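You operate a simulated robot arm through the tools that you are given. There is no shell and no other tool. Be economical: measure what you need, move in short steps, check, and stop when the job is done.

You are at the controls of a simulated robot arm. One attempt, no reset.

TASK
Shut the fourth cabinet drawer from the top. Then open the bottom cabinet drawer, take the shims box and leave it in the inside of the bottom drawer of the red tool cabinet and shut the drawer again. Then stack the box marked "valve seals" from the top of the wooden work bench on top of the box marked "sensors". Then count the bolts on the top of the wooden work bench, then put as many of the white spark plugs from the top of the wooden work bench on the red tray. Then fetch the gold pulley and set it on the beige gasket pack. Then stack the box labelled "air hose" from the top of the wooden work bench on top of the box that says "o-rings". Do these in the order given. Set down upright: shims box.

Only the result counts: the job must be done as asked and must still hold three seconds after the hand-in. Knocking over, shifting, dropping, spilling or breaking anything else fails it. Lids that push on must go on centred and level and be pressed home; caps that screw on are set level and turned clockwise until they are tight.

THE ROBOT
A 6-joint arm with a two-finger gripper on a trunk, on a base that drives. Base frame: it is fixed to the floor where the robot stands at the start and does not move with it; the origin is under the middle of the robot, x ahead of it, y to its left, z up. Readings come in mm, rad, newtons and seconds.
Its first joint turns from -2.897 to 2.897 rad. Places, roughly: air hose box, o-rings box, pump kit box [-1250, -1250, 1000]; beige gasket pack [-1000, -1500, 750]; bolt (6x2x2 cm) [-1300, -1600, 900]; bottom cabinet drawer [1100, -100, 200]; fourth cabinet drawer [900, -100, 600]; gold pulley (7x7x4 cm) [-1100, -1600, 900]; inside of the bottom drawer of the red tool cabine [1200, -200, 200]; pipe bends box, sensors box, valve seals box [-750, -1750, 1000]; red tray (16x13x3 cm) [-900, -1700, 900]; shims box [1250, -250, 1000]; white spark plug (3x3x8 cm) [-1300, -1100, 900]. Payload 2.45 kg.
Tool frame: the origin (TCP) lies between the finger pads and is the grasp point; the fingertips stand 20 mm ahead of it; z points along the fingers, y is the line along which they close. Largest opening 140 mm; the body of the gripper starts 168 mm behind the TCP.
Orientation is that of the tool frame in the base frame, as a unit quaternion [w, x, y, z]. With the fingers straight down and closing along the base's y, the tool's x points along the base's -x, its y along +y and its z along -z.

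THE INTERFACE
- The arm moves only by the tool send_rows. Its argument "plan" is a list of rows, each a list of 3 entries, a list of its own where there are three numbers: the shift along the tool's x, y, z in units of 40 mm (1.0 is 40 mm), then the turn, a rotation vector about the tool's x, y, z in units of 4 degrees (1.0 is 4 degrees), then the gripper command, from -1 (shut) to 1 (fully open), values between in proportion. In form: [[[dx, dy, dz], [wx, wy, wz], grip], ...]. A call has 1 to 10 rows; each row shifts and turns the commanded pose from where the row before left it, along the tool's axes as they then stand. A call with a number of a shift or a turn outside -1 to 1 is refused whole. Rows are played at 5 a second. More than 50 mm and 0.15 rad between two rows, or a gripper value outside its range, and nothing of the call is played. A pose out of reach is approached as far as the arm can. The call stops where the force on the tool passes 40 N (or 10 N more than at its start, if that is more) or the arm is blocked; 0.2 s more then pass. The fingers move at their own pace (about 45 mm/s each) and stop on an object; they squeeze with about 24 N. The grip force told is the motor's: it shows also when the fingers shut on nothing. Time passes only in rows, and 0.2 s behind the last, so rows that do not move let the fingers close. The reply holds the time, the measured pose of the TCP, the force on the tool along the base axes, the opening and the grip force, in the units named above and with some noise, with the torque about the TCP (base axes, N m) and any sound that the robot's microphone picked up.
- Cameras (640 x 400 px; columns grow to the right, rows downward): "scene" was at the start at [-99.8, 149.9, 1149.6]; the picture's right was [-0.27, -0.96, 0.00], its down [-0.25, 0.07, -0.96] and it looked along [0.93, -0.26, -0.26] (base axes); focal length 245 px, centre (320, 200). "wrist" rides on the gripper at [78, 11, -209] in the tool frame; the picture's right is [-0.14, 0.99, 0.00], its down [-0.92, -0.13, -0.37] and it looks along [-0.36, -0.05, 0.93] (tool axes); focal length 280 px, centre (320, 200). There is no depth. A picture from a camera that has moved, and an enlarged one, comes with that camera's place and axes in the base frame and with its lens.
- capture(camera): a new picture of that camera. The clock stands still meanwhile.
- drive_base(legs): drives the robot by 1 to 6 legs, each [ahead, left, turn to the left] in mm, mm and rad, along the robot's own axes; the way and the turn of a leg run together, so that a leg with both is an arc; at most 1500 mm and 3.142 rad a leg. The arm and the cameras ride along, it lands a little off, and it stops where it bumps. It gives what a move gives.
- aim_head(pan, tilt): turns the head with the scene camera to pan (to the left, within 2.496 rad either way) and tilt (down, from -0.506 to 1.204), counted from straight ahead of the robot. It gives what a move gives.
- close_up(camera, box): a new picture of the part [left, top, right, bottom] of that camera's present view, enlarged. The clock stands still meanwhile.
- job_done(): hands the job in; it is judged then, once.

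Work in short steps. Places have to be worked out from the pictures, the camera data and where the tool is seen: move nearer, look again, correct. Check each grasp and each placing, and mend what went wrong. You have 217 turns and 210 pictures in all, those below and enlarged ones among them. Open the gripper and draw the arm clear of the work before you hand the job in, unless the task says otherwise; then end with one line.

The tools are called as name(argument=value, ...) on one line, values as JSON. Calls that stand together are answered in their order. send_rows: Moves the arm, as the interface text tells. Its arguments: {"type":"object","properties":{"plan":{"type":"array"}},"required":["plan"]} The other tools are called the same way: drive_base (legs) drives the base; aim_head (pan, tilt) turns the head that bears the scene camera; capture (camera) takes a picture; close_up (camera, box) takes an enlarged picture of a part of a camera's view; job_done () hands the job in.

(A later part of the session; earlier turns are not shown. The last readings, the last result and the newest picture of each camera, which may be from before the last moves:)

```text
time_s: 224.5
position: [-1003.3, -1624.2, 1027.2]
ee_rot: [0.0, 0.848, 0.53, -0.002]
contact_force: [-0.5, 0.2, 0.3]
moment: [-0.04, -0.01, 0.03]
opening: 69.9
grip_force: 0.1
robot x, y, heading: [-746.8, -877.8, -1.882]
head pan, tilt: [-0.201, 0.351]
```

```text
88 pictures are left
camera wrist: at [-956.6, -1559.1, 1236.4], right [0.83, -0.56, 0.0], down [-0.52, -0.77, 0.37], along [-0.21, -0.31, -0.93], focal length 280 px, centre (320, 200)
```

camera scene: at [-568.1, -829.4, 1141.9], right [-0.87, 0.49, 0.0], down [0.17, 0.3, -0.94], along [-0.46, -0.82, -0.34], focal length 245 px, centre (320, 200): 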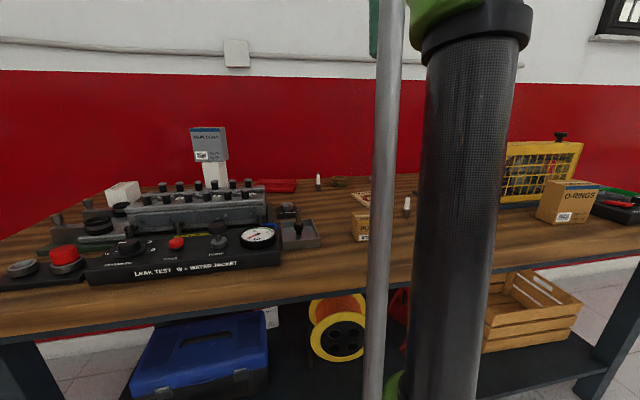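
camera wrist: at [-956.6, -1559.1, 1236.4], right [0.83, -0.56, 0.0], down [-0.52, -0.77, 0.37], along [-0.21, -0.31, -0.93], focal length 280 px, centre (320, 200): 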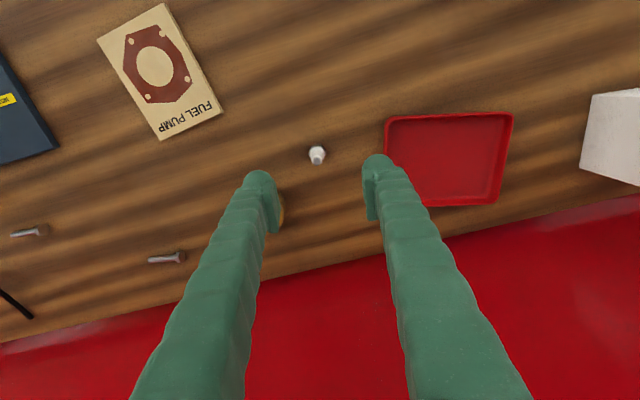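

The plug sits at about (-998,-1614). I adjust 11 mm and descend to z≈895.

send_rows(plan=[[[0.28, 0, 0.5], [0, 0, 0], 0], [[0, 0, 1], [0, 0, 0], 0], [[0, 0, 1], [0, 0, 0], 0], [[0, 0, 0.8], [0, 0, 0], 0]])

capture(camera="wrist")

```text
time_s: 225.5
position: [-998.3, -1613.6, 894.5]
ee_rot: [0.0, 0.849, 0.529, -0.002]
contact_force: [-0.4, -0.1, 0.4]
moment: [-0.05, 0.01, 0.03]
opening: 70.1
grip_force: 0.1
robot x, y, heading: [-746.5, -875.9, -1.883]
head pan, tilt: [-0.201, 0.351]
```

```text
87 pictures are left
camera wrist: at [-953.3, -1549.4, 1103.4], right [0.83, -0.56, 0.0], down [-0.52, -0.77, 0.37], along [-0.21, -0.31, -0.93], focal length 280 px, centre (320, 200)
```

wrist: 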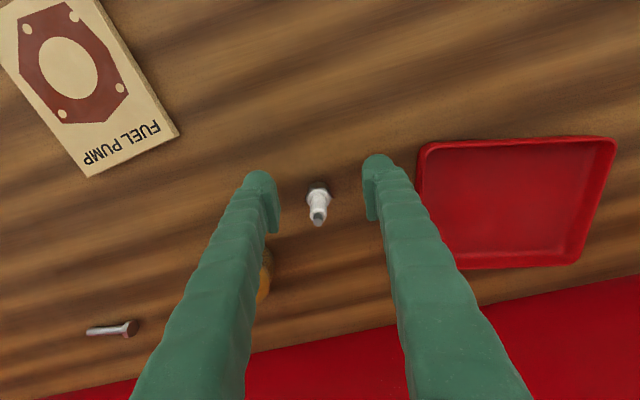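

The plug stands between the fingers, about 8 mm further out; I shift and close.

send_rows(plan=[[[-0.22, 0, 0], [0, 0, 0], 0], [[0, 0, 0], [0, 0, 0], -1], [[0, 0, 0], [0, 0, 0], -1], [[0, 0, 0], [0, 0, 0], -1], [[0, 0, 0], [0, 0, 0], -1]])

send_rows(plan=[[[0, 0, -0.5], [0, 0, 0], -1], [[0, 0, -1], [0, 0, 0], -1], [[0, 0, -0.5], [0, 0, 0], -1]])

capture(camera="wrist")

```text
time_s: 226.7
position: [-1003.9, -1620.2, 895.6]
ee_rot: [-0.001, 0.849, 0.529, -0.002]
contact_force: [-9.4, 1.6, 33.9]
moment: [0.07, 0.39, -0.01]
opening: 12.4
grip_force: 24.1
robot x, y, heading: [-749.6, -874.5, -1.882]
head pan, tilt: [-0.201, 0.351]
```

```text
time_s: 227.5
position: [-1003.0, -1620.2, 974.4]
ee_rot: [-0.001, 0.848, 0.53, -0.001]
contact_force: [-0.1, -0.3, -0.8]
moment: [0.03, -0.01, 0.0]
opening: 12.0
grip_force: 24.2
robot x, y, heading: [-751.4, -876.3, -1.888]
head pan, tilt: [-0.201, 0.351]
```

```text
86 pictures are left
camera wrist: at [-956.5, -1555.5, 1184.0], right [0.83, -0.56, 0.0], down [-0.52, -0.77, 0.37], along [-0.21, -0.31, -0.93], focal length 280 px, centre (320, 200)
```

wrist: 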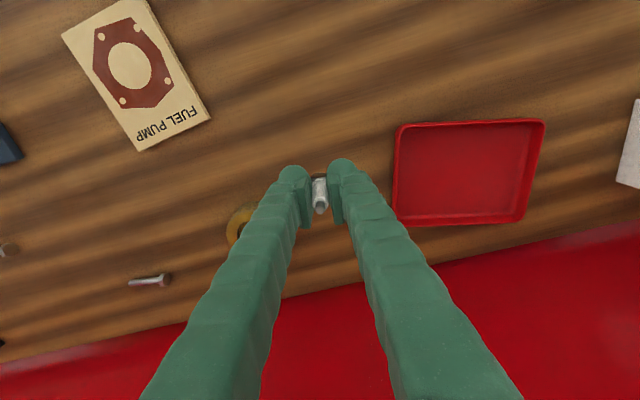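

Plug A is held. I carry it to the left half of the tray, about (-896,-1708).

send_rows(plan=[[[-0.2, 0.84, 0], [0, 0, 0], -1], [[-0.2, 0.84, 0], [0, 0, 0], -1], [[-0.2, 0.84, 0], [0, 0, 0], -1], [[-0.2, 0.85, 0], [0, 0, 0], -1], [[0, 0, 0.8], [0, 0, 0], -1]])

capture(camera="wrist")

```text
time_s: 228.7
position: [-896.1, -1708.5, 940.1]
ee_rot: [-0.001, 0.849, 0.529, -0.002]
contact_force: [-0.2, -0.4, -0.2]
moment: [-0.02, 0.02, 0.02]
opening: 11.7
grip_force: 23.6
robot x, y, heading: [-749.1, -876.0, -1.886]
head pan, tilt: [-0.201, 0.351]
```

```text
85 pictures are left
camera wrist: at [-849.0, -1643.5, 1149.7], right [0.83, -0.56, 0.0], down [-0.52, -0.77, 0.37], along [-0.21, -0.31, -0.93], focal length 280 px, centre (320, 200)
```

wrist: 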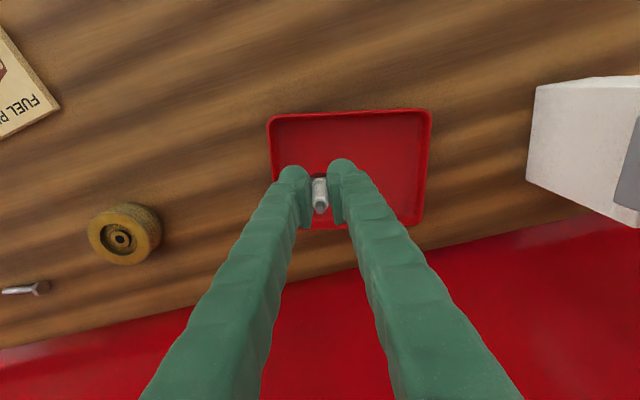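

The plug's foot is inside the tray's left half. I lower to contact and release.

send_rows(plan=[[[0, 0, 0.5], [0, 0, 0], -1], [[0, 0, 0.3], [0, 0, 0], -1], [[0, 0, 0.1], [0, 0, 0], -1], [[0, 0, 0.1], [0, 0, 0], -1], [[0, 0, 0.06], [0, 0, 0], -1]])

```text
time_s: 229.9
position: [-895.1, -1707.2, 900.1]
ee_rot: [-0.001, 0.849, 0.529, -0.002]
contact_force: [-2.1, -3.7, 34.8]
moment: [-0.23, 0.1, 0.02]
opening: 11.6
grip_force: 23.8
robot x, y, heading: [-748.0, -874.2, -1.884]
head pan, tilt: [-0.201, 0.351]
```

Contact with 35 N at z=900. I ease up, open slightly and rise.

send_rows(plan=[[[0, 0, -0.08], [0, 0, 0], -1], [[0, 0, 0], [0, 0, 0], -0.5], [[0, 0, 0], [0, 0, 0], -0.5], [[0, 0, -0.5], [0, 0, 0], -0.5], [[0, 0, -1], [0, 0, 0], -0.5], [[0, 0, -1], [0, 0, 0], -0.5]])

capture(camera="wrist")

```text
time_s: 231.3
position: [-894.2, -1708.9, 1003.6]
ee_rot: [-0.001, 0.848, 0.529, -0.002]
contact_force: [0.0, 0.3, 0.5]
moment: [0.03, -0.01, 0.03]
opening: 34.6
grip_force: 0.1
robot x, y, heading: [-746.1, -876.5, -1.882]
head pan, tilt: [-0.201, 0.351]
```

```text
84 pictures are left
camera wrist: at [-847.3, -1644.3, 1212.4], right [0.83, -0.56, 0.0], down [-0.52, -0.77, 0.37], along [-0.21, -0.31, -0.93], focal length 280 px, centre (320, 200)
```

wrist: 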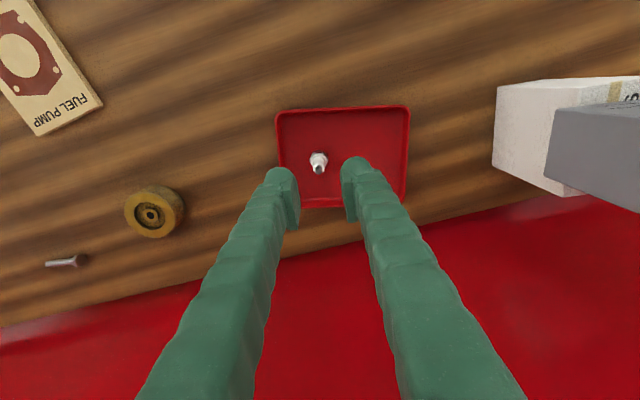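

Plug A stands in the tray. Now to plug B near (-1095,-1276).

send_rows(plan=[[[0, 0, -1], [0, 0, 0], 0], [[0, 0, -1], [0, 0, 0], 0], [[1, 0, 0], [0, 0, 0], 0], [[1, 0, 0], [0, 0, 0], 0]])

send_rows(plan=[[[0.55, -0.926, 0], [0, 0, 0], 0], [[0.55, -0.926, 0], [0, 0, 0], 0], [[0.55, -0.926, 0], [0, 0, 0], 0], [[0.55, -0.926, 0], [0, 0, 0], 0], [[0.55, -0.926, 0], [0, 0, 0], 0], [[0.55, -0.926, 0], [0, 0, 0], 0], [[0.55, -0.926, 0], [0, 0, 0], 0], [[0.55, -0.926, 0], [0, 0, 0], 0], [[0.55, -0.926, 0], [0, 0, 0], 0], [[0.55, -0.926, 0], [0, 0, 0], 0]])

capture(camera="wrist")

```text
time_s: 232.3
position: [-859.0, -1637.7, 1081.1]
ee_rot: [-0.001, 0.849, 0.528, -0.001]
contact_force: [-0.6, -0.7, -1.0]
moment: [0.05, -0.04, -0.01]
opening: 69.9
grip_force: 0.0
robot x, y, heading: [-746.9, -874.4, -1.885]
head pan, tilt: [-0.201, 0.351]
```

```text
time_s: 234.5
position: [-1094.4, -1276.1, 1084.4]
ee_rot: [-0.002, 0.849, 0.529, -0.001]
contact_force: [0.5, 0.3, 0.3]
moment: [0.0, 0.03, 0.0]
opening: 70.0
grip_force: 0.2
robot x, y, heading: [-749.7, -877.7, -1.885]
head pan, tilt: [-0.201, 0.351]
```

```text
83 pictures are left
camera wrist: at [-1047.4, -1212.3, 1293.6], right [0.83, -0.56, 0.0], down [-0.52, -0.77, 0.37], along [-0.21, -0.31, -0.93], focal length 280 px, centre (320, 200)
```

wrist: 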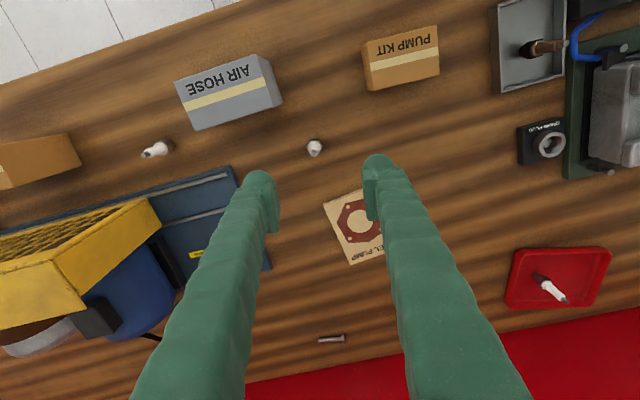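

Aligned over plug B. I descend and look.

send_rows(plan=[[[0, -0.08, 0.9], [0, 0, 0], 0], [[0, 0, 1], [0, 0, 0], 0], [[0, 0, 1], [0, 0, 0], 0], [[0, 0, 1], [0, 0, 0], 0], [[0, 0, 0.8], [0, 0, 0], 0]])

capture(camera="wrist")

```text
time_s: 235.7
position: [-1099.5, -1273.4, 894.1]
ee_rot: [-0.002, 0.849, 0.529, -0.002]
contact_force: [-0.4, -0.5, 0.5]
moment: [-0.01, 0.0, 0.0]
opening: 69.9
grip_force: 0.0
robot x, y, heading: [-749.6, -876.0, -1.889]
head pan, tilt: [-0.201, 0.351]
```

```text
82 pictures are left
camera wrist: at [-1052.5, -1209.5, 1103.0], right [0.83, -0.56, 0.0], down [-0.52, -0.77, 0.37], along [-0.21, -0.31, -0.93], focal length 280 px, centre (320, 200)
```

wrist: 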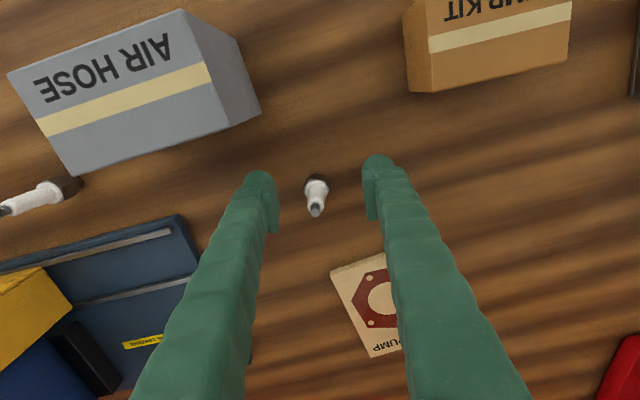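

send_rows(plan=[[[-0.1, 0, 0], [0, 0, 0], 0], [[0, 0, 0], [0, 0, 0], -1], [[0, 0, 0], [0, 0, 0], -1], [[0, 0, 0], [0, 0, 0], -1], [[0, 0, 0], [0, 0, 0], -1], [[0, 0, -0.5], [0, 0, 0], -1], [[0, 0, -1], [0, 0, 0], -1], [[0, 0, -1], [0, 0, 0], -1], [[0, 0, -1], [0, 0, 0], -1]])

capture(camera="wrist")

```text
time_s: 237.7
position: [-1097.8, -1277.4, 1032.4]
ee_rot: [-0.002, 0.849, 0.529, -0.002]
contact_force: [-0.1, -0.1, -0.7]
moment: [-0.04, 0.01, -0.01]
opening: 11.9
grip_force: 24.2
robot x, y, heading: [-745.7, -876.3, -1.885]
head pan, tilt: [-0.201, 0.351]
```

```text
81 pictures are left
camera wrist: at [-1050.8, -1212.8, 1242.5], right [0.83, -0.56, 0.0], down [-0.52, -0.77, 0.37], along [-0.21, -0.31, -0.93], focal length 280 px, centre (320, 200)
```

wrist: 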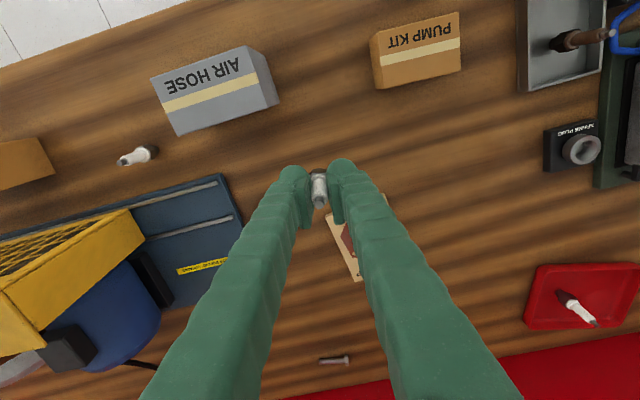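

Plug B is held. I carry it to the tray's right half, about (-832,-1748).

send_rows(plan=[[[-0.64, 0.925, 0], [0, 0, 0], -1], [[-0.64, 0.925, 0], [0, 0, 0], -1], [[-0.64, 0.925, 0], [0, 0, 0], -1], [[-0.64, 0.925, 0], [0, 0, 0], -1], [[-0.64, 0.925, 0], [0, 0, 0], -1], [[-0.64, 0.925, 0], [0, 0, 0], -1], [[-0.64, 0.925, 0], [0, 0, 0], -1], [[-0.64, 0.925, 0], [0, 0, 0], -1], [[-0.64, 0.925, 0], [0, 0, 0], -1], [[-0.64, 0.925, 0], [0, 0, 0], -1]])

send_rows(plan=[[[-0.6, 0.925, 0], [0, 0, 0], -1], [[-0.6, 0.925, 0], [0, 0, 0], -1], [[0, 0, 0.8], [0, 0, 0], -1], [[0, 0, 0.8], [0, 0, 0], -1]])

capture(camera="wrist")

```text
time_s: 239.9
position: [-877.7, -1671.8, 1033.3]
ee_rot: [-0.001, 0.849, 0.529, -0.002]
contact_force: [-0.1, 1.2, 0.7]
moment: [-0.11, -0.04, -0.01]
opening: 11.8
grip_force: 23.9
robot x, y, heading: [-744.6, -875.8, -1.884]
head pan, tilt: [-0.201, 0.351]
```

```text
time_s: 240.9
position: [-834.4, -1747.8, 970.7]
ee_rot: [-0.001, 0.849, 0.529, -0.002]
contact_force: [-0.4, -0.4, 0.6]
moment: [-0.01, -0.03, 0.01]
opening: 11.6
grip_force: 24.4
robot x, y, heading: [-747.9, -874.6, -1.883]
head pan, tilt: [-0.201, 0.351]
```

```text
80 pictures are left
camera wrist: at [-788.0, -1683.1, 1178.4], right [0.83, -0.56, 0.0], down [-0.52, -0.77, 0.37], along [-0.21, -0.31, -0.93], focal length 280 px, centre (320, 200)
```

wrist: 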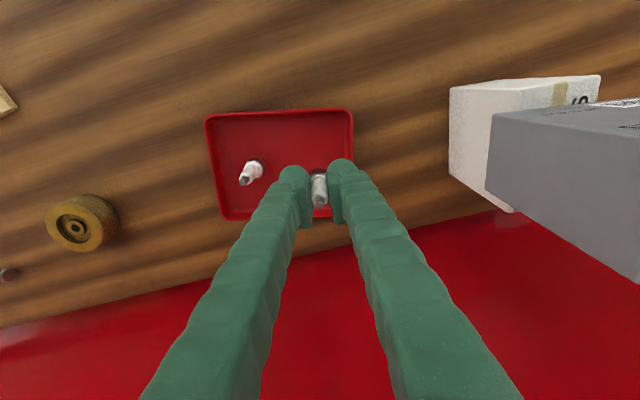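

The foot is inside the tray's right half. I lower to contact and release.

send_rows(plan=[[[0, 0, 0.8], [0, 0, 0], -1], [[0, 0, 0.6], [0, 0, 0], -1], [[0, 0, 0.15], [0, 0, 0], -1], [[0, 0, 0.1], [0, 0, 0], -1], [[0, 0, 0.08], [0, 0, 0], -1]])

```text
time_s: 242.1
position: [-835.6, -1747.5, 901.0]
ee_rot: [-0.001, 0.848, 0.529, -0.002]
contact_force: [-0.2, 0.2, -0.5]
moment: [-0.02, 0.02, -0.04]
opening: 11.8
grip_force: 24.1
robot x, y, heading: [-748.1, -878.2, -1.886]
head pan, tilt: [-0.201, 0.351]
```

send_rows(plan=[[[0, 0, 0.06], [0, 0, 0], -1], [[0, 0, 0.06], [0, 0, 0], -1], [[0, 0, 0.04], [0, 0, 0], -1]])

```text
time_s: 242.7
position: [-837.9, -1746.7, 900.9]
ee_rot: [0.0, 0.849, 0.529, -0.003]
contact_force: [0.7, 2.2, 21.8]
moment: [0.22, -0.08, -0.02]
opening: 11.7
grip_force: 24.4
robot x, y, heading: [-752.0, -875.7, -1.886]
head pan, tilt: [-0.201, 0.351]
stopped in row 2: the force on the tool passed its limit at 46 N (the readings are from after the stop); the commanded pose is now the measured one
```

Plug B touches the tray floor. I open slightly and rise.

send_rows(plan=[[[0, 0, -0.05], [0, 0, 0], -1], [[0, 0, 0], [0, 0, 0], -0.6], [[0, 0, 0], [0, 0, 0], -0.6], [[0, 0, -0.5], [0, 0, 0], -0.6], [[0, 0, -1], [0, 0, 0], -0.6], [[0, 0, -1], [0, 0, 0], -0.6]])

capture(camera="wrist")

```text
time_s: 244.1
position: [-834.6, -1746.5, 1000.6]
ee_rot: [0.0, 0.848, 0.53, -0.002]
contact_force: [0.1, 0.7, -0.3]
moment: [0.03, 0.02, -0.01]
opening: 28.1
grip_force: 0.1
robot x, y, heading: [-748.2, -876.1, -1.878]
head pan, tilt: [-0.201, 0.351]
```

```text
79 pictures are left
camera wrist: at [-788.4, -1681.6, 1209.2], right [0.83, -0.56, 0.0], down [-0.52, -0.77, 0.37], along [-0.21, -0.31, -0.93], focal length 280 px, centre (320, 200)
```

wrist: 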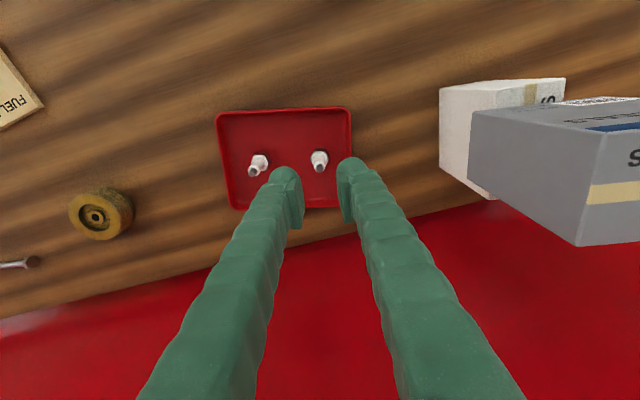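

Both plugs stand in the tray. Next, the gold pulley around (-1105,-1637).

send_rows(plan=[[[-0.03, -0.92, -0.2], [0, 0, 0], -0.6], [[-0.03, -0.92, -0.2], [0, 0, 0], -0.6], [[-0.03, -0.92, 0], [0, 0, 0], -0.6], [[-0.03, -0.92, 0], [0, 0, 0], -0.6], [[-0.03, -0.92, 0], [0, 0, 0], 1], [[-0.03, -0.92, 0], [0, 0, 0], 1], [[-0.03, -0.92, 0], [0, 0, 0], 1], [[-0.03, -0.86, 0], [0, 0, 0], 1], [[0, 0, 0], [0, 0, 0], 1]])

capture(camera="wrist")

```text
time_s: 246.1
position: [-1103.7, -1629.1, 1018.1]
ee_rot: [0.0, 0.849, 0.528, -0.003]
contact_force: [-0.2, 0.6, 1.3]
moment: [0.0, -0.01, 0.0]
opening: 134.6
grip_force: 0.0
robot x, y, heading: [-743.9, -871.6, -1.883]
head pan, tilt: [-0.201, 0.351]
```

```text
78 pictures are left
camera wrist: at [-1055.9, -1563.7, 1226.7], right [0.83, -0.56, 0.0], down [-0.52, -0.77, 0.37], along [-0.21, -0.31, -0.93], focal length 280 px, centre (320, 200)
```

wrist: 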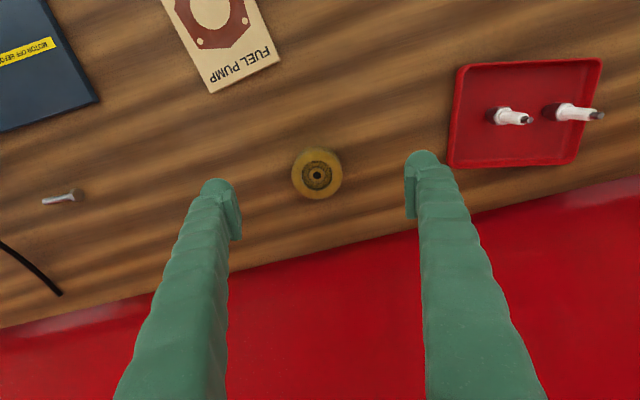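

The pulley's centre is at about (-1113,-1641). I adjust and descend to z≈884.

send_rows(plan=[[[-0.38, -0.06, 0.5], [0, 0, 0], 1], [[0, 0, 1], [0, 0, 0], 1], [[0, 0, 1], [0, 0, 0], 1], [[0, 0, 0.6], [0, 0, 0], 1], [[0, 0, 0.25], [0, 0, 0], 1]])

capture(camera="wrist")

```text
time_s: 247.3
position: [-1111.6, -1640.8, 884.3]
ee_rot: [0.0, 0.849, 0.529, -0.002]
contact_force: [0.5, 0.4, 0.6]
moment: [-0.01, 0.01, -0.02]
opening: 139.9
grip_force: 0.0
robot x, y, heading: [-745.4, -880.5, -1.885]
head pan, tilt: [-0.201, 0.351]
```

```text
77 pictures are left
camera wrist: at [-1064.4, -1575.3, 1092.4], right [0.83, -0.56, 0.0], down [-0.52, -0.77, 0.37], along [-0.21, -0.31, -0.93], focal length 280 px, centre (320, 200)
```

wrist: 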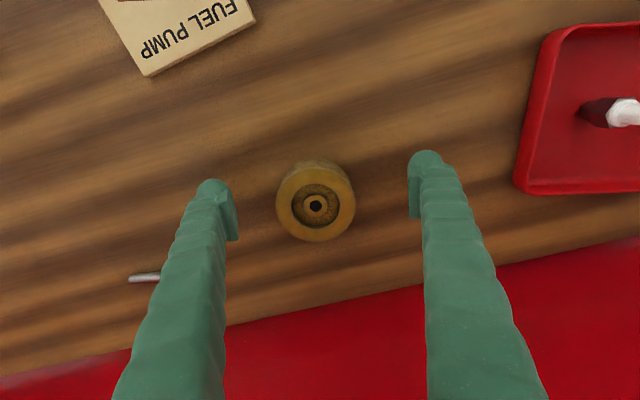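

The pulley is centred between the fingers. I lower 4 mm more and close.

send_rows(plan=[[[-0.1, -0.05, 0.1], [0, 0, 0], 1], [[0, 0, 0], [0, 0, 0], -1], [[0, 0, 0], [0, 0, 0], -1], [[0, 0, 0], [0, 0, 0], -1], [[0, 0, 0], [0, 0, 0], -1], [[0, 0, 0], [0, 0, 0], -1], [[0, 0, 0], [0, 0, 0], -1]])

send_rows(plan=[[[0, 0, -0.5], [0, 0, 0], -1], [[0, 0, -1], [0, 0, 0], -1], [[0, 0, -0.8], [0, 0, 0], -1]])

capture(camera="wrist")

```text
time_s: 248.9
position: [-1115.5, -1641.8, 879.1]
ee_rot: [-0.001, 0.849, 0.529, -0.002]
contact_force: [-1.9, 1.2, 0.5]
moment: [0.0, 0.05, 0.0]
opening: 63.9
grip_force: 24.0
robot x, y, heading: [-745.8, -871.9, -1.89]
head pan, tilt: [-0.201, 0.351]
```

```text
time_s: 249.7
position: [-1115.6, -1642.9, 973.4]
ee_rot: [-0.001, 0.849, 0.529, -0.002]
contact_force: [0.0, -0.4, -4.4]
moment: [0.04, 0.0, 0.0]
opening: 63.7
grip_force: 24.0
robot x, y, heading: [-743.1, -875.4, -1.882]
head pan, tilt: [-0.201, 0.351]
```

```text
76 pictures are left
camera wrist: at [-1068.3, -1578.0, 1181.8], right [0.83, -0.56, 0.0], down [-0.52, -0.77, 0.37], along [-0.21, -0.31, -0.93], focal length 280 px, centre (320, 200)
```

wrist: 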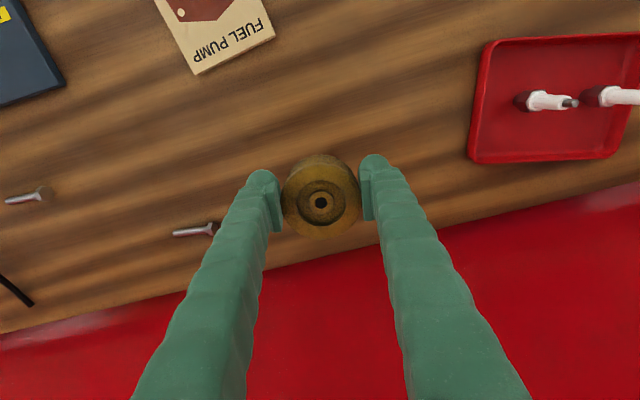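

Pulley held at 64 mm. The gasket pack's centre is at (-1107,-1431); I carry it there.

send_rows(plan=[[[0.81, -0.355, 0], [0, 0, 0], -1], [[0.81, -0.355, 0], [0, 0, 0], -1], [[0.81, -0.355, 0], [0, 0, 0], -1], [[0.81, -0.355, 0], [0, 0, 0], -1], [[0.81, -0.355, 0], [0, 0, 0], -1], [[0.81, -0.355, 0], [0, 0, 0], -1]])

capture(camera="wrist")

```text
time_s: 251.1
position: [-1104.2, -1430.2, 973.1]
ee_rot: [0.0, 0.849, 0.529, -0.003]
contact_force: [0.2, -1.3, -3.9]
moment: [0.07, -0.04, -0.02]
opening: 64.0
grip_force: 24.1
robot x, y, heading: [-741.9, -873.0, -1.885]
head pan, tilt: [-0.201, 0.351]
```

```text
75 pictures are left
camera wrist: at [-1057.5, -1365.3, 1181.3], right [0.83, -0.56, 0.0], down [-0.52, -0.77, 0.37], along [-0.21, -0.31, -0.93], focal length 280 px, centre (320, 200)
```

wrist: 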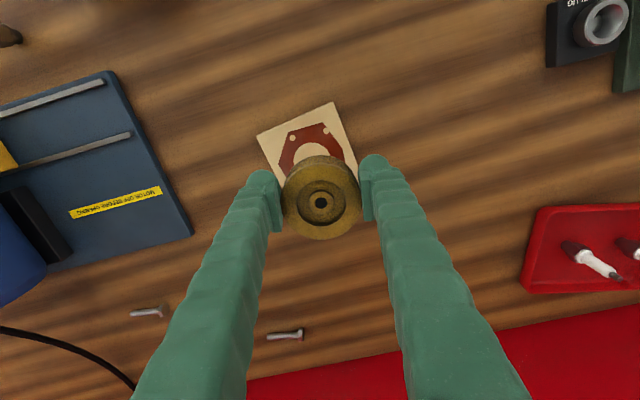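

Nearly centred over the pack; I trim a few mm and lower to contact.

send_rows(plan=[[[-0.13, -0.05, 0.6], [0, 0, 0], -1], [[0, 0, 0.7], [0, 0, 0], -1], [[0, 0, 0.3], [0, 0, 0], -1], [[0, 0, 0.1], [0, 0, 0], -1], [[0, 0, 0.1], [0, 0, 0], -1], [[0, 0, 0.08], [0, 0, 0], -1], [[0, 0, 0.08], [0, 0, 0], -1]])

```text
time_s: 252.7
position: [-1110.4, -1433.9, 893.9]
ee_rot: [-0.001, 0.848, 0.529, -0.002]
contact_force: [-0.9, 0.3, -3.6]
moment: [0.04, -0.02, -0.01]
opening: 64.3
grip_force: 24.3
robot x, y, heading: [-747.5, -872.3, -1.889]
head pan, tilt: [-0.201, 0.351]
```

send_rows(plan=[[[0, 0, 0.06], [0, 0, 0], -1], [[0, 0, 0.06], [0, 0, 0], -1], [[0, 0, 0.06], [0, 0, 0], -1], [[0, 0, 0.06], [0, 0, 0], -1], [[0, 0, 0.06], [0, 0, 0], -1]])

```text
time_s: 253.9
position: [-1110.3, -1433.9, 881.5]
ee_rot: [0.0, 0.849, 0.528, -0.003]
contact_force: [-4.8, 2.0, 24.7]
moment: [-0.13, 0.13, 0.03]
opening: 65.0
grip_force: 23.8
robot x, y, heading: [-749.5, -876.8, -1.883]
head pan, tilt: [-0.201, 0.351]
```

The pulley rests on the thin pack. I open and rise.

send_rows(plan=[[[0, 0, -0.05], [0, 0, 0], -1], [[0, 0, 0], [0, 0, 0], 0.4], [[0, 0, 0], [0, 0, 0], 0.4], [[0, 0, 0], [0, 0, 0], 0.4], [[0, 0, -0.5], [0, 0, 0], 0.4], [[0, 0, -1], [0, 0, 0], 0.4], [[0, 0, -1], [0, 0, 0], 0.4], [[0, 0, -1], [0, 0, 0], 0.4]])

capture(camera="wrist")

```text
time_s: 255.7
position: [-1107.8, -1436.8, 1024.0]
ee_rot: [-0.001, 0.849, 0.529, -0.002]
contact_force: [-0.6, -0.5, -0.8]
moment: [-0.03, 0.02, 0.05]
opening: 98.2
grip_force: 0.0
robot x, y, heading: [-746.7, -877.6, -1.882]
head pan, tilt: [-0.201, 0.351]
```

```text
74 pictures are left
camera wrist: at [-1060.9, -1371.6, 1232.9], right [0.83, -0.56, 0.0], down [-0.52, -0.77, 0.37], along [-0.21, -0.31, -0.93], focal length 280 px, centre (320, 200)
```

wrist: 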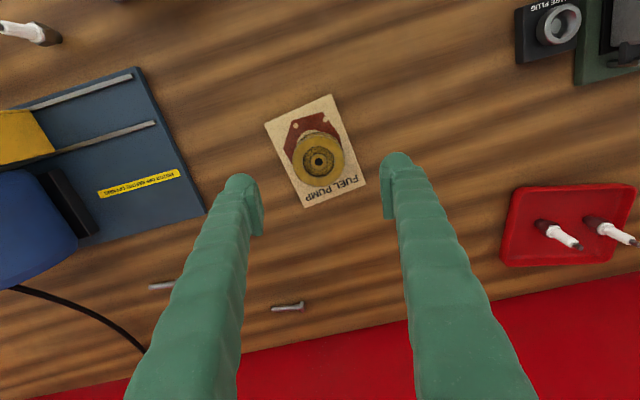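

The pulley sits on the beige pack. Last: the air hose box. I rise and move over it, around (-1144,-1159).

send_rows(plan=[[[0, 0, -1], [0, 0, 0], 1], [[0, 0, -1], [0, 0, 0], 1], [[0, 0, -1], [0, 0, 0], 1], [[0.84, -0.55, 0], [0, 0, 0], 1], [[0.84, -0.55, 0], [0, 0, 0], 1], [[0.84, -0.55, 0], [0, 0, 0], 1], [[0.84, -0.55, 0], [0, 0, 0], 1], [[0.84, -0.55, 0], [0, 0, 0], 1], [[0.84, -0.55, 0], [0, 0, 0], 1], [[0.84, -0.55, 0], [0, 0, 0], 1]])

capture(camera="wrist")

```text
time_s: 258.1
position: [-1184.4, -1181.0, 1152.8]
ee_rot: [0.0, 0.848, 0.53, -0.002]
contact_force: [-0.2, 0.3, 0.3]
moment: [-0.05, 0.03, 0.01]
opening: 140.0
grip_force: 0.1
robot x, y, heading: [-749.8, -872.2, -1.884]
head pan, tilt: [-0.201, 0.351]
stopped in row 10: the arm was blocked; the commanded pose is now the measured one
```

```text
73 pictures are left
camera wrist: at [-1137.2, -1116.0, 1361.9], right [0.83, -0.56, 0.0], down [-0.52, -0.77, 0.37], along [-0.21, -0.31, -0.93], focal length 280 px, centre (320, 200)
```

wrist: 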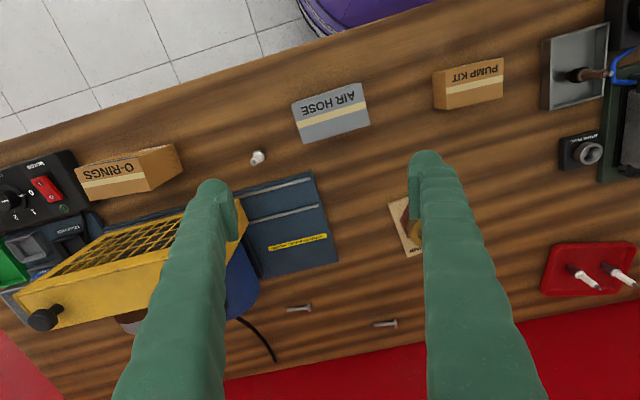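

The arm is at its near limit here. I back the base and slide along the bench so both boxes lie about 670 mm off.

drive_base(legs=[[-264, 0, 0], [0, -444, 0]])

capture(camera="wrist")

```text
time_s: 262.3
position: [-1533.0, -778.6, 1153.1]
ee_rot: [0.0, 0.852, 0.523, -0.002]
contact_force: [-0.8, 0.4, 1.2]
moment: [0.01, 0.01, 0.0]
opening: 139.9
grip_force: 0.1
robot x, y, heading: [-1094.5, -478.8, -1.896]
head pan, tilt: [-0.201, 0.351]
```

```text
72 pictures are left
camera wrist: at [-1486.6, -714.4, 1361.9], right [0.82, -0.57, 0.0], down [-0.53, -0.76, 0.37], along [-0.21, -0.3, -0.93], focal length 280 px, centre (320, 200)
```

wrist: 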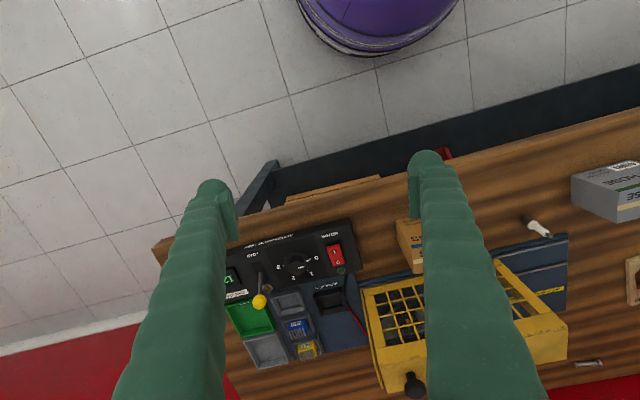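

I bring the arm across to hover over the air hose box at (-1142,-1150), turning to its yaw.

send_rows(plan=[[[-0.3, 0.99, 0], [0, 0, 0], 1], [[-0.3, 0.99, 0], [0, 0, 0], 1], [[-0.3, 0.99, 0], [0, 0, 0], 1], [[-0.3, 0.99, 0], [0, 0, 0], 1], [[-0.3, 0.99, 0], [0, 0, 0], 1], [[-0.3, 0.99, 0], [0, 0, 0], 1], [[-0.3, 0.99, 0], [0, 0, 0], 1], [[-0.3, 0.99, 0], [0, 0, 0], 1], [[-0.3, 0.99, 0], [0, 0, 0], 1], [[-0.3, 0.99, 0], [0, 0, 0], 1]])

send_rows(plan=[[[-0.3, 0.99, 0], [0, 0, 0], 1], [[-0.3, 0.99, 0], [0, 0, 0], 1], [[-0.25, 0.99, 0], [0, 0, 0], 1], [[0, 0, 0], [0, 0, -0.75], 1], [[0, 0, 0], [0, 0, -0.75], 1], [[0, 0, 0], [0, 0, -0.75], 1]])

capture(camera="wrist")

```text
time_s: 264.5
position: [-1234.9, -1066.2, 1152.4]
ee_rot: [-0.001, 0.852, 0.524, -0.002]
contact_force: [-0.7, 0.1, -0.5]
moment: [-0.04, 0.01, -0.02]
opening: 139.7
grip_force: 0.0
robot x, y, heading: [-1093.0, -478.3, -1.902]
head pan, tilt: [-0.201, 0.351]
```

```text
time_s: 265.9
position: [-1145.5, -1148.4, 1150.4]
ee_rot: [0.0, 0.808, 0.589, -0.003]
contact_force: [0.6, -0.5, 0.1]
moment: [0.02, 0.0, -0.03]
opening: 140.2
grip_force: 0.1
robot x, y, heading: [-1093.4, -476.8, -1.898]
head pan, tilt: [-0.201, 0.351]
```

```text
71 pictures are left
camera wrist: at [-1107.8, -1078.3, 1360.2], right [0.9, -0.43, 0.0], down [-0.4, -0.84, 0.37], along [-0.16, -0.33, -0.93], focal length 280 px, centre (320, 200)
```

wrist: 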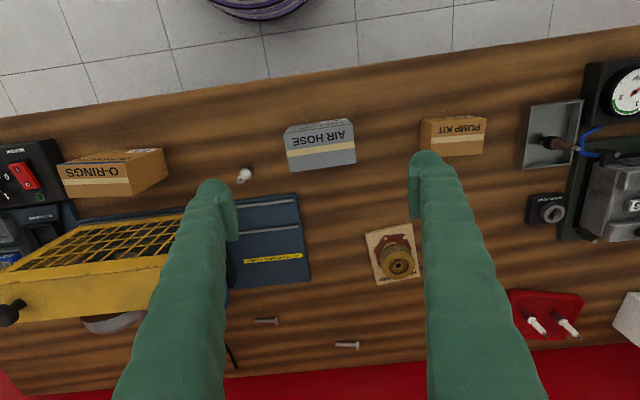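

close_up(camera="wrist", box=[220, 90, 420, 215])

close_up(camera="wrist", box=[40, 120, 240, 245])

```text
3.20 times, centred on (320, 152) of wrist
camera zoom: at [-1107.8, -1078.3, 1360.2], right [0.9, -0.43, 0.0], down [-0.4, -0.84, 0.37], along [-0.16, -0.33, -0.93], focal length 897 px, centre (320, 352)
```

zoom: 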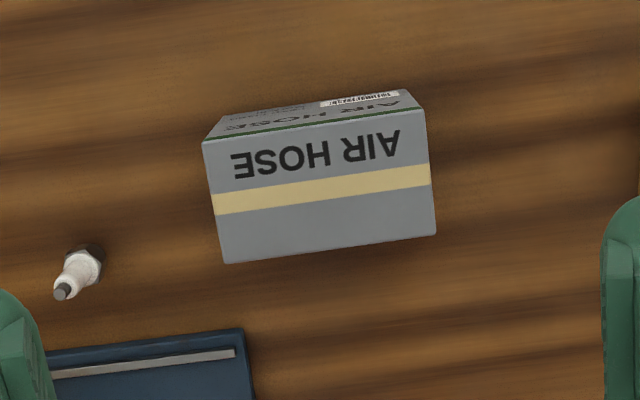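

```text
3.20 times, centred on (140, 182) of wrist
camera zoom: at [-1107.8, -1078.3, 1360.2], right [0.9, -0.43, 0.0], down [-0.4, -0.84, 0.37], along [-0.16, -0.33, -0.93], focal length 897 px, centre (896, 256)
```

zoom: 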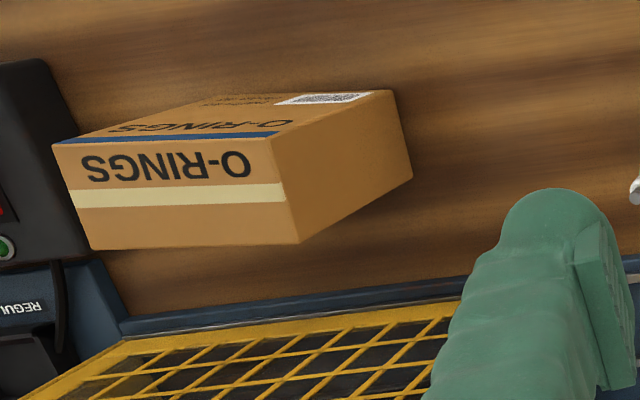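

The air hose box's centre is (-1142,-1150), yaw -17.5°. I descend to grip it at z≈912.

send_rows(plan=[[[-0.02, 0.1, 0.96], [0, 0, 0], 1], [[0, 0, 1], [0, 0, 0], 1], [[0, 0, 1], [0, 0, 0], 1], [[0, 0, 1], [0, 0, 0], 1], [[0, 0, 1], [0, 0, 0], 1]])

capture(camera="wrist")

```text
time_s: 267.1
position: [-1140.0, -1152.3, 953.1]
ee_rot: [-0.001, 0.809, 0.588, -0.003]
contact_force: [0.4, 0.5, 0.4]
moment: [0.0, -0.01, -0.02]
opening: 139.8
grip_force: 0.0
robot x, y, heading: [-1095.6, -478.3, -1.895]
head pan, tilt: [-0.201, 0.351]
```

```text
68 pictures are left
camera wrist: at [-1102.9, -1081.5, 1162.0], right [0.9, -0.44, 0.0], down [-0.4, -0.84, 0.37], along [-0.16, -0.33, -0.93], focal length 280 px, centre (320, 200)
```

wrist: 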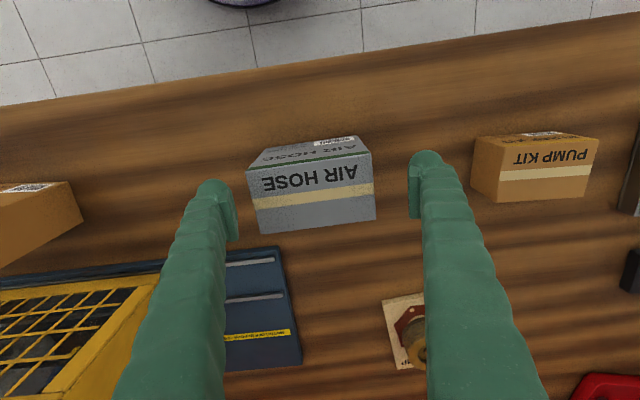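

send_rows(plan=[[[-0.05, -0.15, 0.3], [0, 0, 0], 1], [[0, 0, 0.72], [0, 0, 0], 1], [[0, 0, 0], [0, 0, 0], -1], [[0, 0, 0], [0, 0, 0], -1], [[0, 0, 0], [0, 0, 0], -1], [[0, 0, 0], [0, 0, 0], -1], [[0, 0, 0], [0, 0, 0], -1]])

send_rows(plan=[[[0, 0, -0.3], [0, 0, 0], -1], [[0, 0, -1], [0, 0, 0], -1], [[0, 0, -1], [0, 0, 0], -1], [[0, 0, -1], [0, 0, 0], -1], [[0, 0, -1], [0, 0, 0], -1], [[0, 0, -1], [0, 0, 0], -1]])

capture(camera="wrist")

```text
time_s: 268.7
position: [-1146.7, -1151.8, 912.9]
ee_rot: [0.0, 0.809, 0.588, -0.002]
contact_force: [-0.6, 0.9, 0.4]
moment: [0.01, 0.03, -0.02]
opening: 115.1
grip_force: 24.5
robot x, y, heading: [-1092.1, -480.1, -1.895]
head pan, tilt: [-0.201, 0.351]
```

```text
time_s: 270.1
position: [-1149.2, -1152.7, 1125.0]
ee_rot: [0.0, 0.808, 0.589, -0.002]
contact_force: [-0.8, 0.2, -4.2]
moment: [0.07, 0.02, -0.02]
opening: 114.8
grip_force: 24.2
robot x, y, heading: [-1094.0, -479.3, -1.894]
head pan, tilt: [-0.201, 0.351]
```

```text
67 pictures are left
camera wrist: at [-1111.9, -1082.4, 1334.0], right [0.9, -0.44, 0.0], down [-0.4, -0.84, 0.37], along [-0.16, -0.33, -0.93], focal length 280 px, centre (320, 200)
```

wrist: 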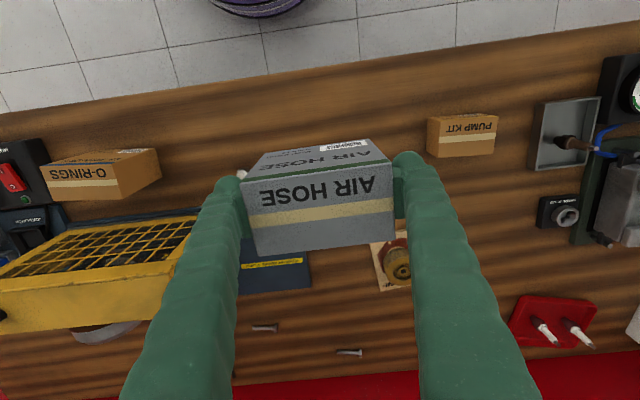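

Held. I carry it toward the o-rings box, stopping just short for a look.

send_rows(plan=[[[0, -0.95, -0.25], [0, 0, 0], -1], [[0, -0.95, -0.25], [0, 0, 0], -1], [[0, -0.95, -0.25], [0, 0, 0], -1], [[0, -0.95, 0], [0, 0, 0.5], -1], [[0, -0.95, 0], [0, 0, 0.5], -1], [[0, -0.95, 0], [0, 0, 0.5], -1], [[0, -0.95, 0], [0, 0, 0], -1], [[0, -0.95, 0], [0, 0, 0], -1]])

capture(camera="wrist")

aim_head(pan=-0.2, tilt=0.3)

capture(camera="scene")

```text
time_s: 271.9
position: [-1435.5, -1049.2, 1156.6]
ee_rot: [-0.001, 0.838, 0.545, -0.002]
contact_force: [0.7, -0.4, -3.7]
moment: [0.02, 0.04, -0.04]
opening: 114.9
grip_force: 23.9
robot x, y, heading: [-1093.4, -478.6, -1.899]
head pan, tilt: [-0.201, 0.351]
```

```text
66 pictures are left
camera wrist: at [-1390.2, -982.6, 1365.8], right [0.85, -0.53, 0.0], down [-0.49, -0.79, 0.37], along [-0.2, -0.31, -0.93], focal length 280 px, centre (320, 200)
```

wrist: 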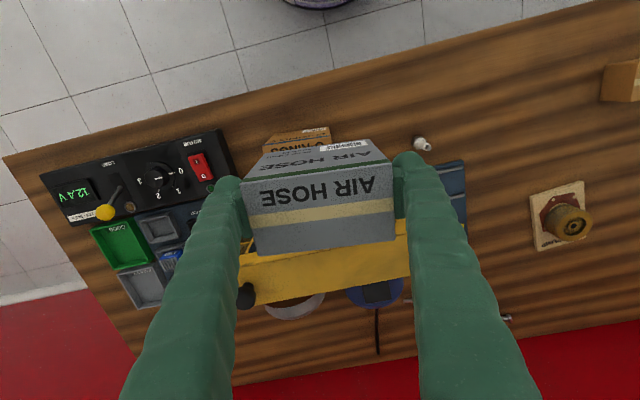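

```text
time_s: 272.5
position: [-1433.4, -1048.0, 1157.4]
ee_rot: [0.0, 0.838, 0.546, -0.002]
contact_force: [-0.2, -0.5, -4.4]
moment: [0.05, -0.01, 0.0]
opening: 114.5
grip_force: 23.8
robot x, y, heading: [-1094.7, -479.6, -1.893]
head pan, tilt: [-0.201, 0.3]
```

```text
65 pictures are left
camera scene: at [-913.9, -435.7, 1146.5], right [-0.86, 0.5, 0.0], down [0.15, 0.26, -0.96], along [-0.48, -0.83, -0.3], focal length 245 px, centre (320, 200)
```

scene: 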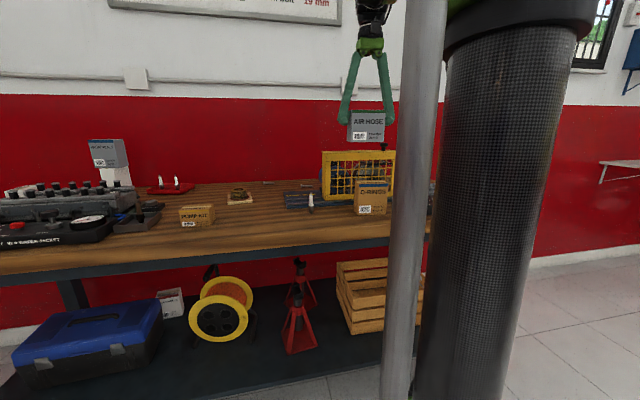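

close_up(camera="scene", box=[320, 90, 420, 230])

close_up(camera="wrist", box=[220, 100, 440, 240])

```text
2.86 times, centred on (370, 160) of scene
camera zoom: at [-913.9, -435.7, 1146.5], right [-0.86, 0.5, 0.0], down [0.15, 0.26, -0.96], along [-0.48, -0.83, -0.3], focal length 700 px, centre (177, 314)
```

zoom: 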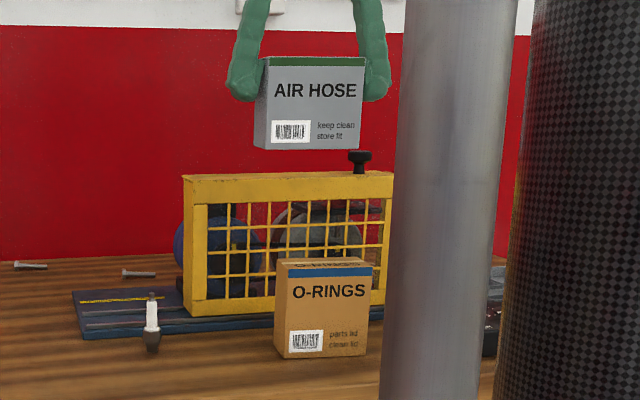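

```text
2.86 times, centred on (330, 170) of wrist
camera zoom: at [-1390.1, -982.9, 1365.7], right [0.85, -0.53, 0.0], down [-0.49, -0.79, 0.37], along [-0.2, -0.31, -0.93], focal length 801 px, centre (291, 286)
```

zoom: 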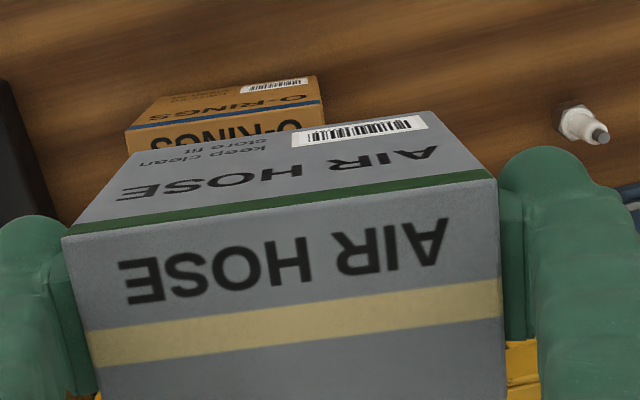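

The o-rings box centre refines to (-1466,-1047), top about z≈950. I shift there and lower part way.

send_rows(plan=[[[-0.18, -0.38, 0], [0, 0, 0], -1], [[-0.18, -0.38, 0], [0, 0, 0], -1], [[0, 0, 0.8], [0, 0, 0], -1], [[0, 0, 0.8], [0, 0, 0], -1], [[0, 0, 0.8], [0, 0, 0], -1]])

close_up(camera="scene", box=[320, 90, 420, 230])

capture(camera="wrist")

```text
time_s: 273.7
position: [-1468.3, -1047.5, 1060.2]
ee_rot: [0.0, 0.838, 0.546, -0.003]
contact_force: [0.0, 0.7, -3.3]
moment: [0.02, 0.03, -0.01]
opening: 114.5
grip_force: 23.7
robot x, y, heading: [-1091.9, -480.3, -1.894]
head pan, tilt: [-0.201, 0.3]
```

```text
2.86 times, centred on (370, 160) of scene
camera zoom: at [-913.9, -435.7, 1146.6], right [-0.86, 0.5, 0.0], down [0.15, 0.26, -0.96], along [-0.48, -0.83, -0.3], focal length 700 px, centre (177, 314)
```

zoom: 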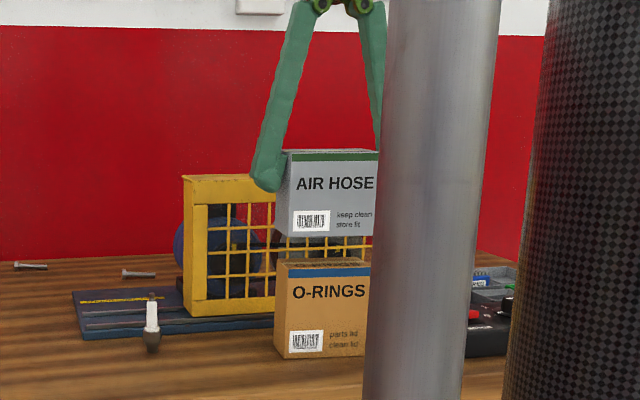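

```text
61 pictures are left
camera wrist: at [-1423.3, -980.2, 1268.7], right [0.85, -0.53, 0.0], down [-0.49, -0.79, 0.37], along [-0.2, -0.31, -0.93], focal length 280 px, centre (320, 200)
```

wrist: 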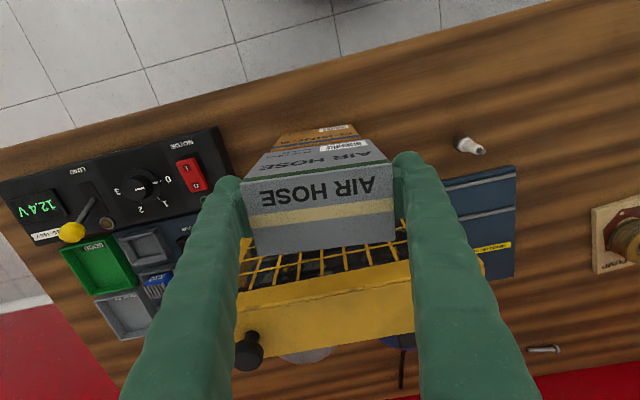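

Lined up within a few mm. I lower gently to contact.

send_rows(plan=[[[0, 0, 0.5], [0, 0, 0], -1], [[0, 0, 0.25], [0, 0, 0], -1], [[0, 0, 0.15], [0, 0, 0], -1], [[0, 0, 0.1], [0, 0, 0], -1], [[0, 0, 0.1], [0, 0, 0], -1], [[0, 0, 0.1], [0, 0, 0], -1], [[0, 0, 0.1], [0, 0, 0], -1]])

```text
time_s: 275.3
position: [-1466.6, -1046.5, 1009.2]
ee_rot: [-0.001, 0.838, 0.546, -0.002]
contact_force: [-1.7, 1.4, 26.9]
moment: [-0.04, 0.01, 0.03]
opening: 115.0
grip_force: 24.4
robot x, y, heading: [-1094.0, -478.0, -1.894]
head pan, tilt: [-0.201, 0.3]
```

Contact at z=1009. I ease up, open and rise.

send_rows(plan=[[[0, 0, -0.05], [0, 0, 0], -1], [[0, 0, 0], [0, 0, 0], 0.85], [[0, 0, 0], [0, 0, 0], 1], [[0, 0, 0], [0, 0, 0], 1], [[0, 0, -0.5], [0, 0, 0], 1], [[0, 0, -1], [0, 0, 0], 1], [[0, 0, -1], [0, 0, 0], 1], [[0, 0, -1], [0, 0, 0], 1], [[0, 0, -1], [0, 0, 0], 1]])

capture(camera="wrist")

close_up(camera="scene", box=[320, 90, 420, 230])

```text
time_s: 277.3
position: [-1467.9, -1046.1, 1191.9]
ee_rot: [0.0, 0.839, 0.545, -0.003]
contact_force: [-0.7, 0.5, 0.8]
moment: [0.02, 0.04, 0.02]
opening: 139.9
grip_force: 0.0
robot x, y, heading: [-1091.3, -481.5, -1.9]
head pan, tilt: [-0.201, 0.3]
```

```text
60 pictures are left
camera wrist: at [-1423.0, -979.3, 1400.6], right [0.85, -0.53, 0.0], down [-0.49, -0.79, 0.37], along [-0.2, -0.31, -0.93], focal length 280 px, centre (320, 200)
```

wrist: 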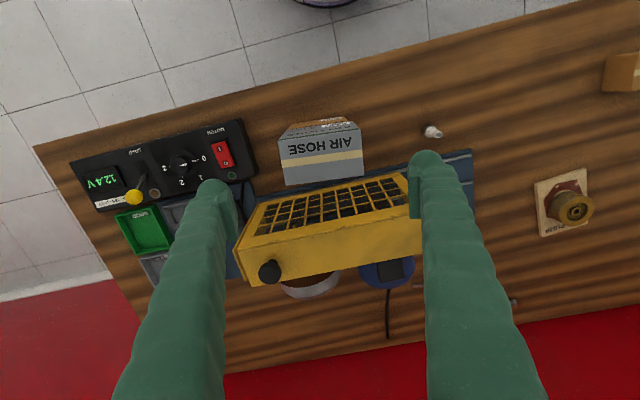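

```text
2.86 times, centred on (370, 160) of scene
camera zoom: at [-913.8, -435.6, 1146.6], right [-0.86, 0.5, 0.0], down [0.15, 0.26, -0.96], along [-0.48, -0.83, -0.3], focal length 700 px, centre (177, 314)
```

zoom: 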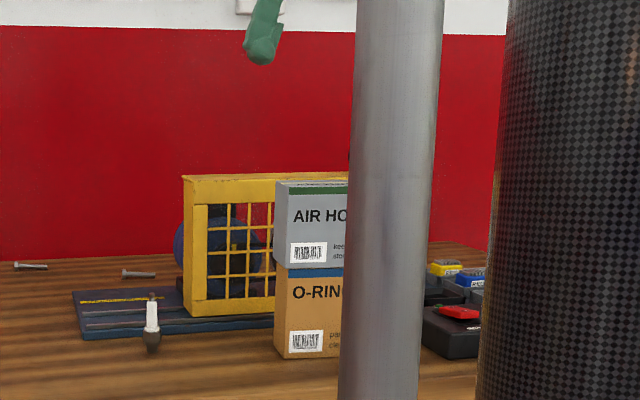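

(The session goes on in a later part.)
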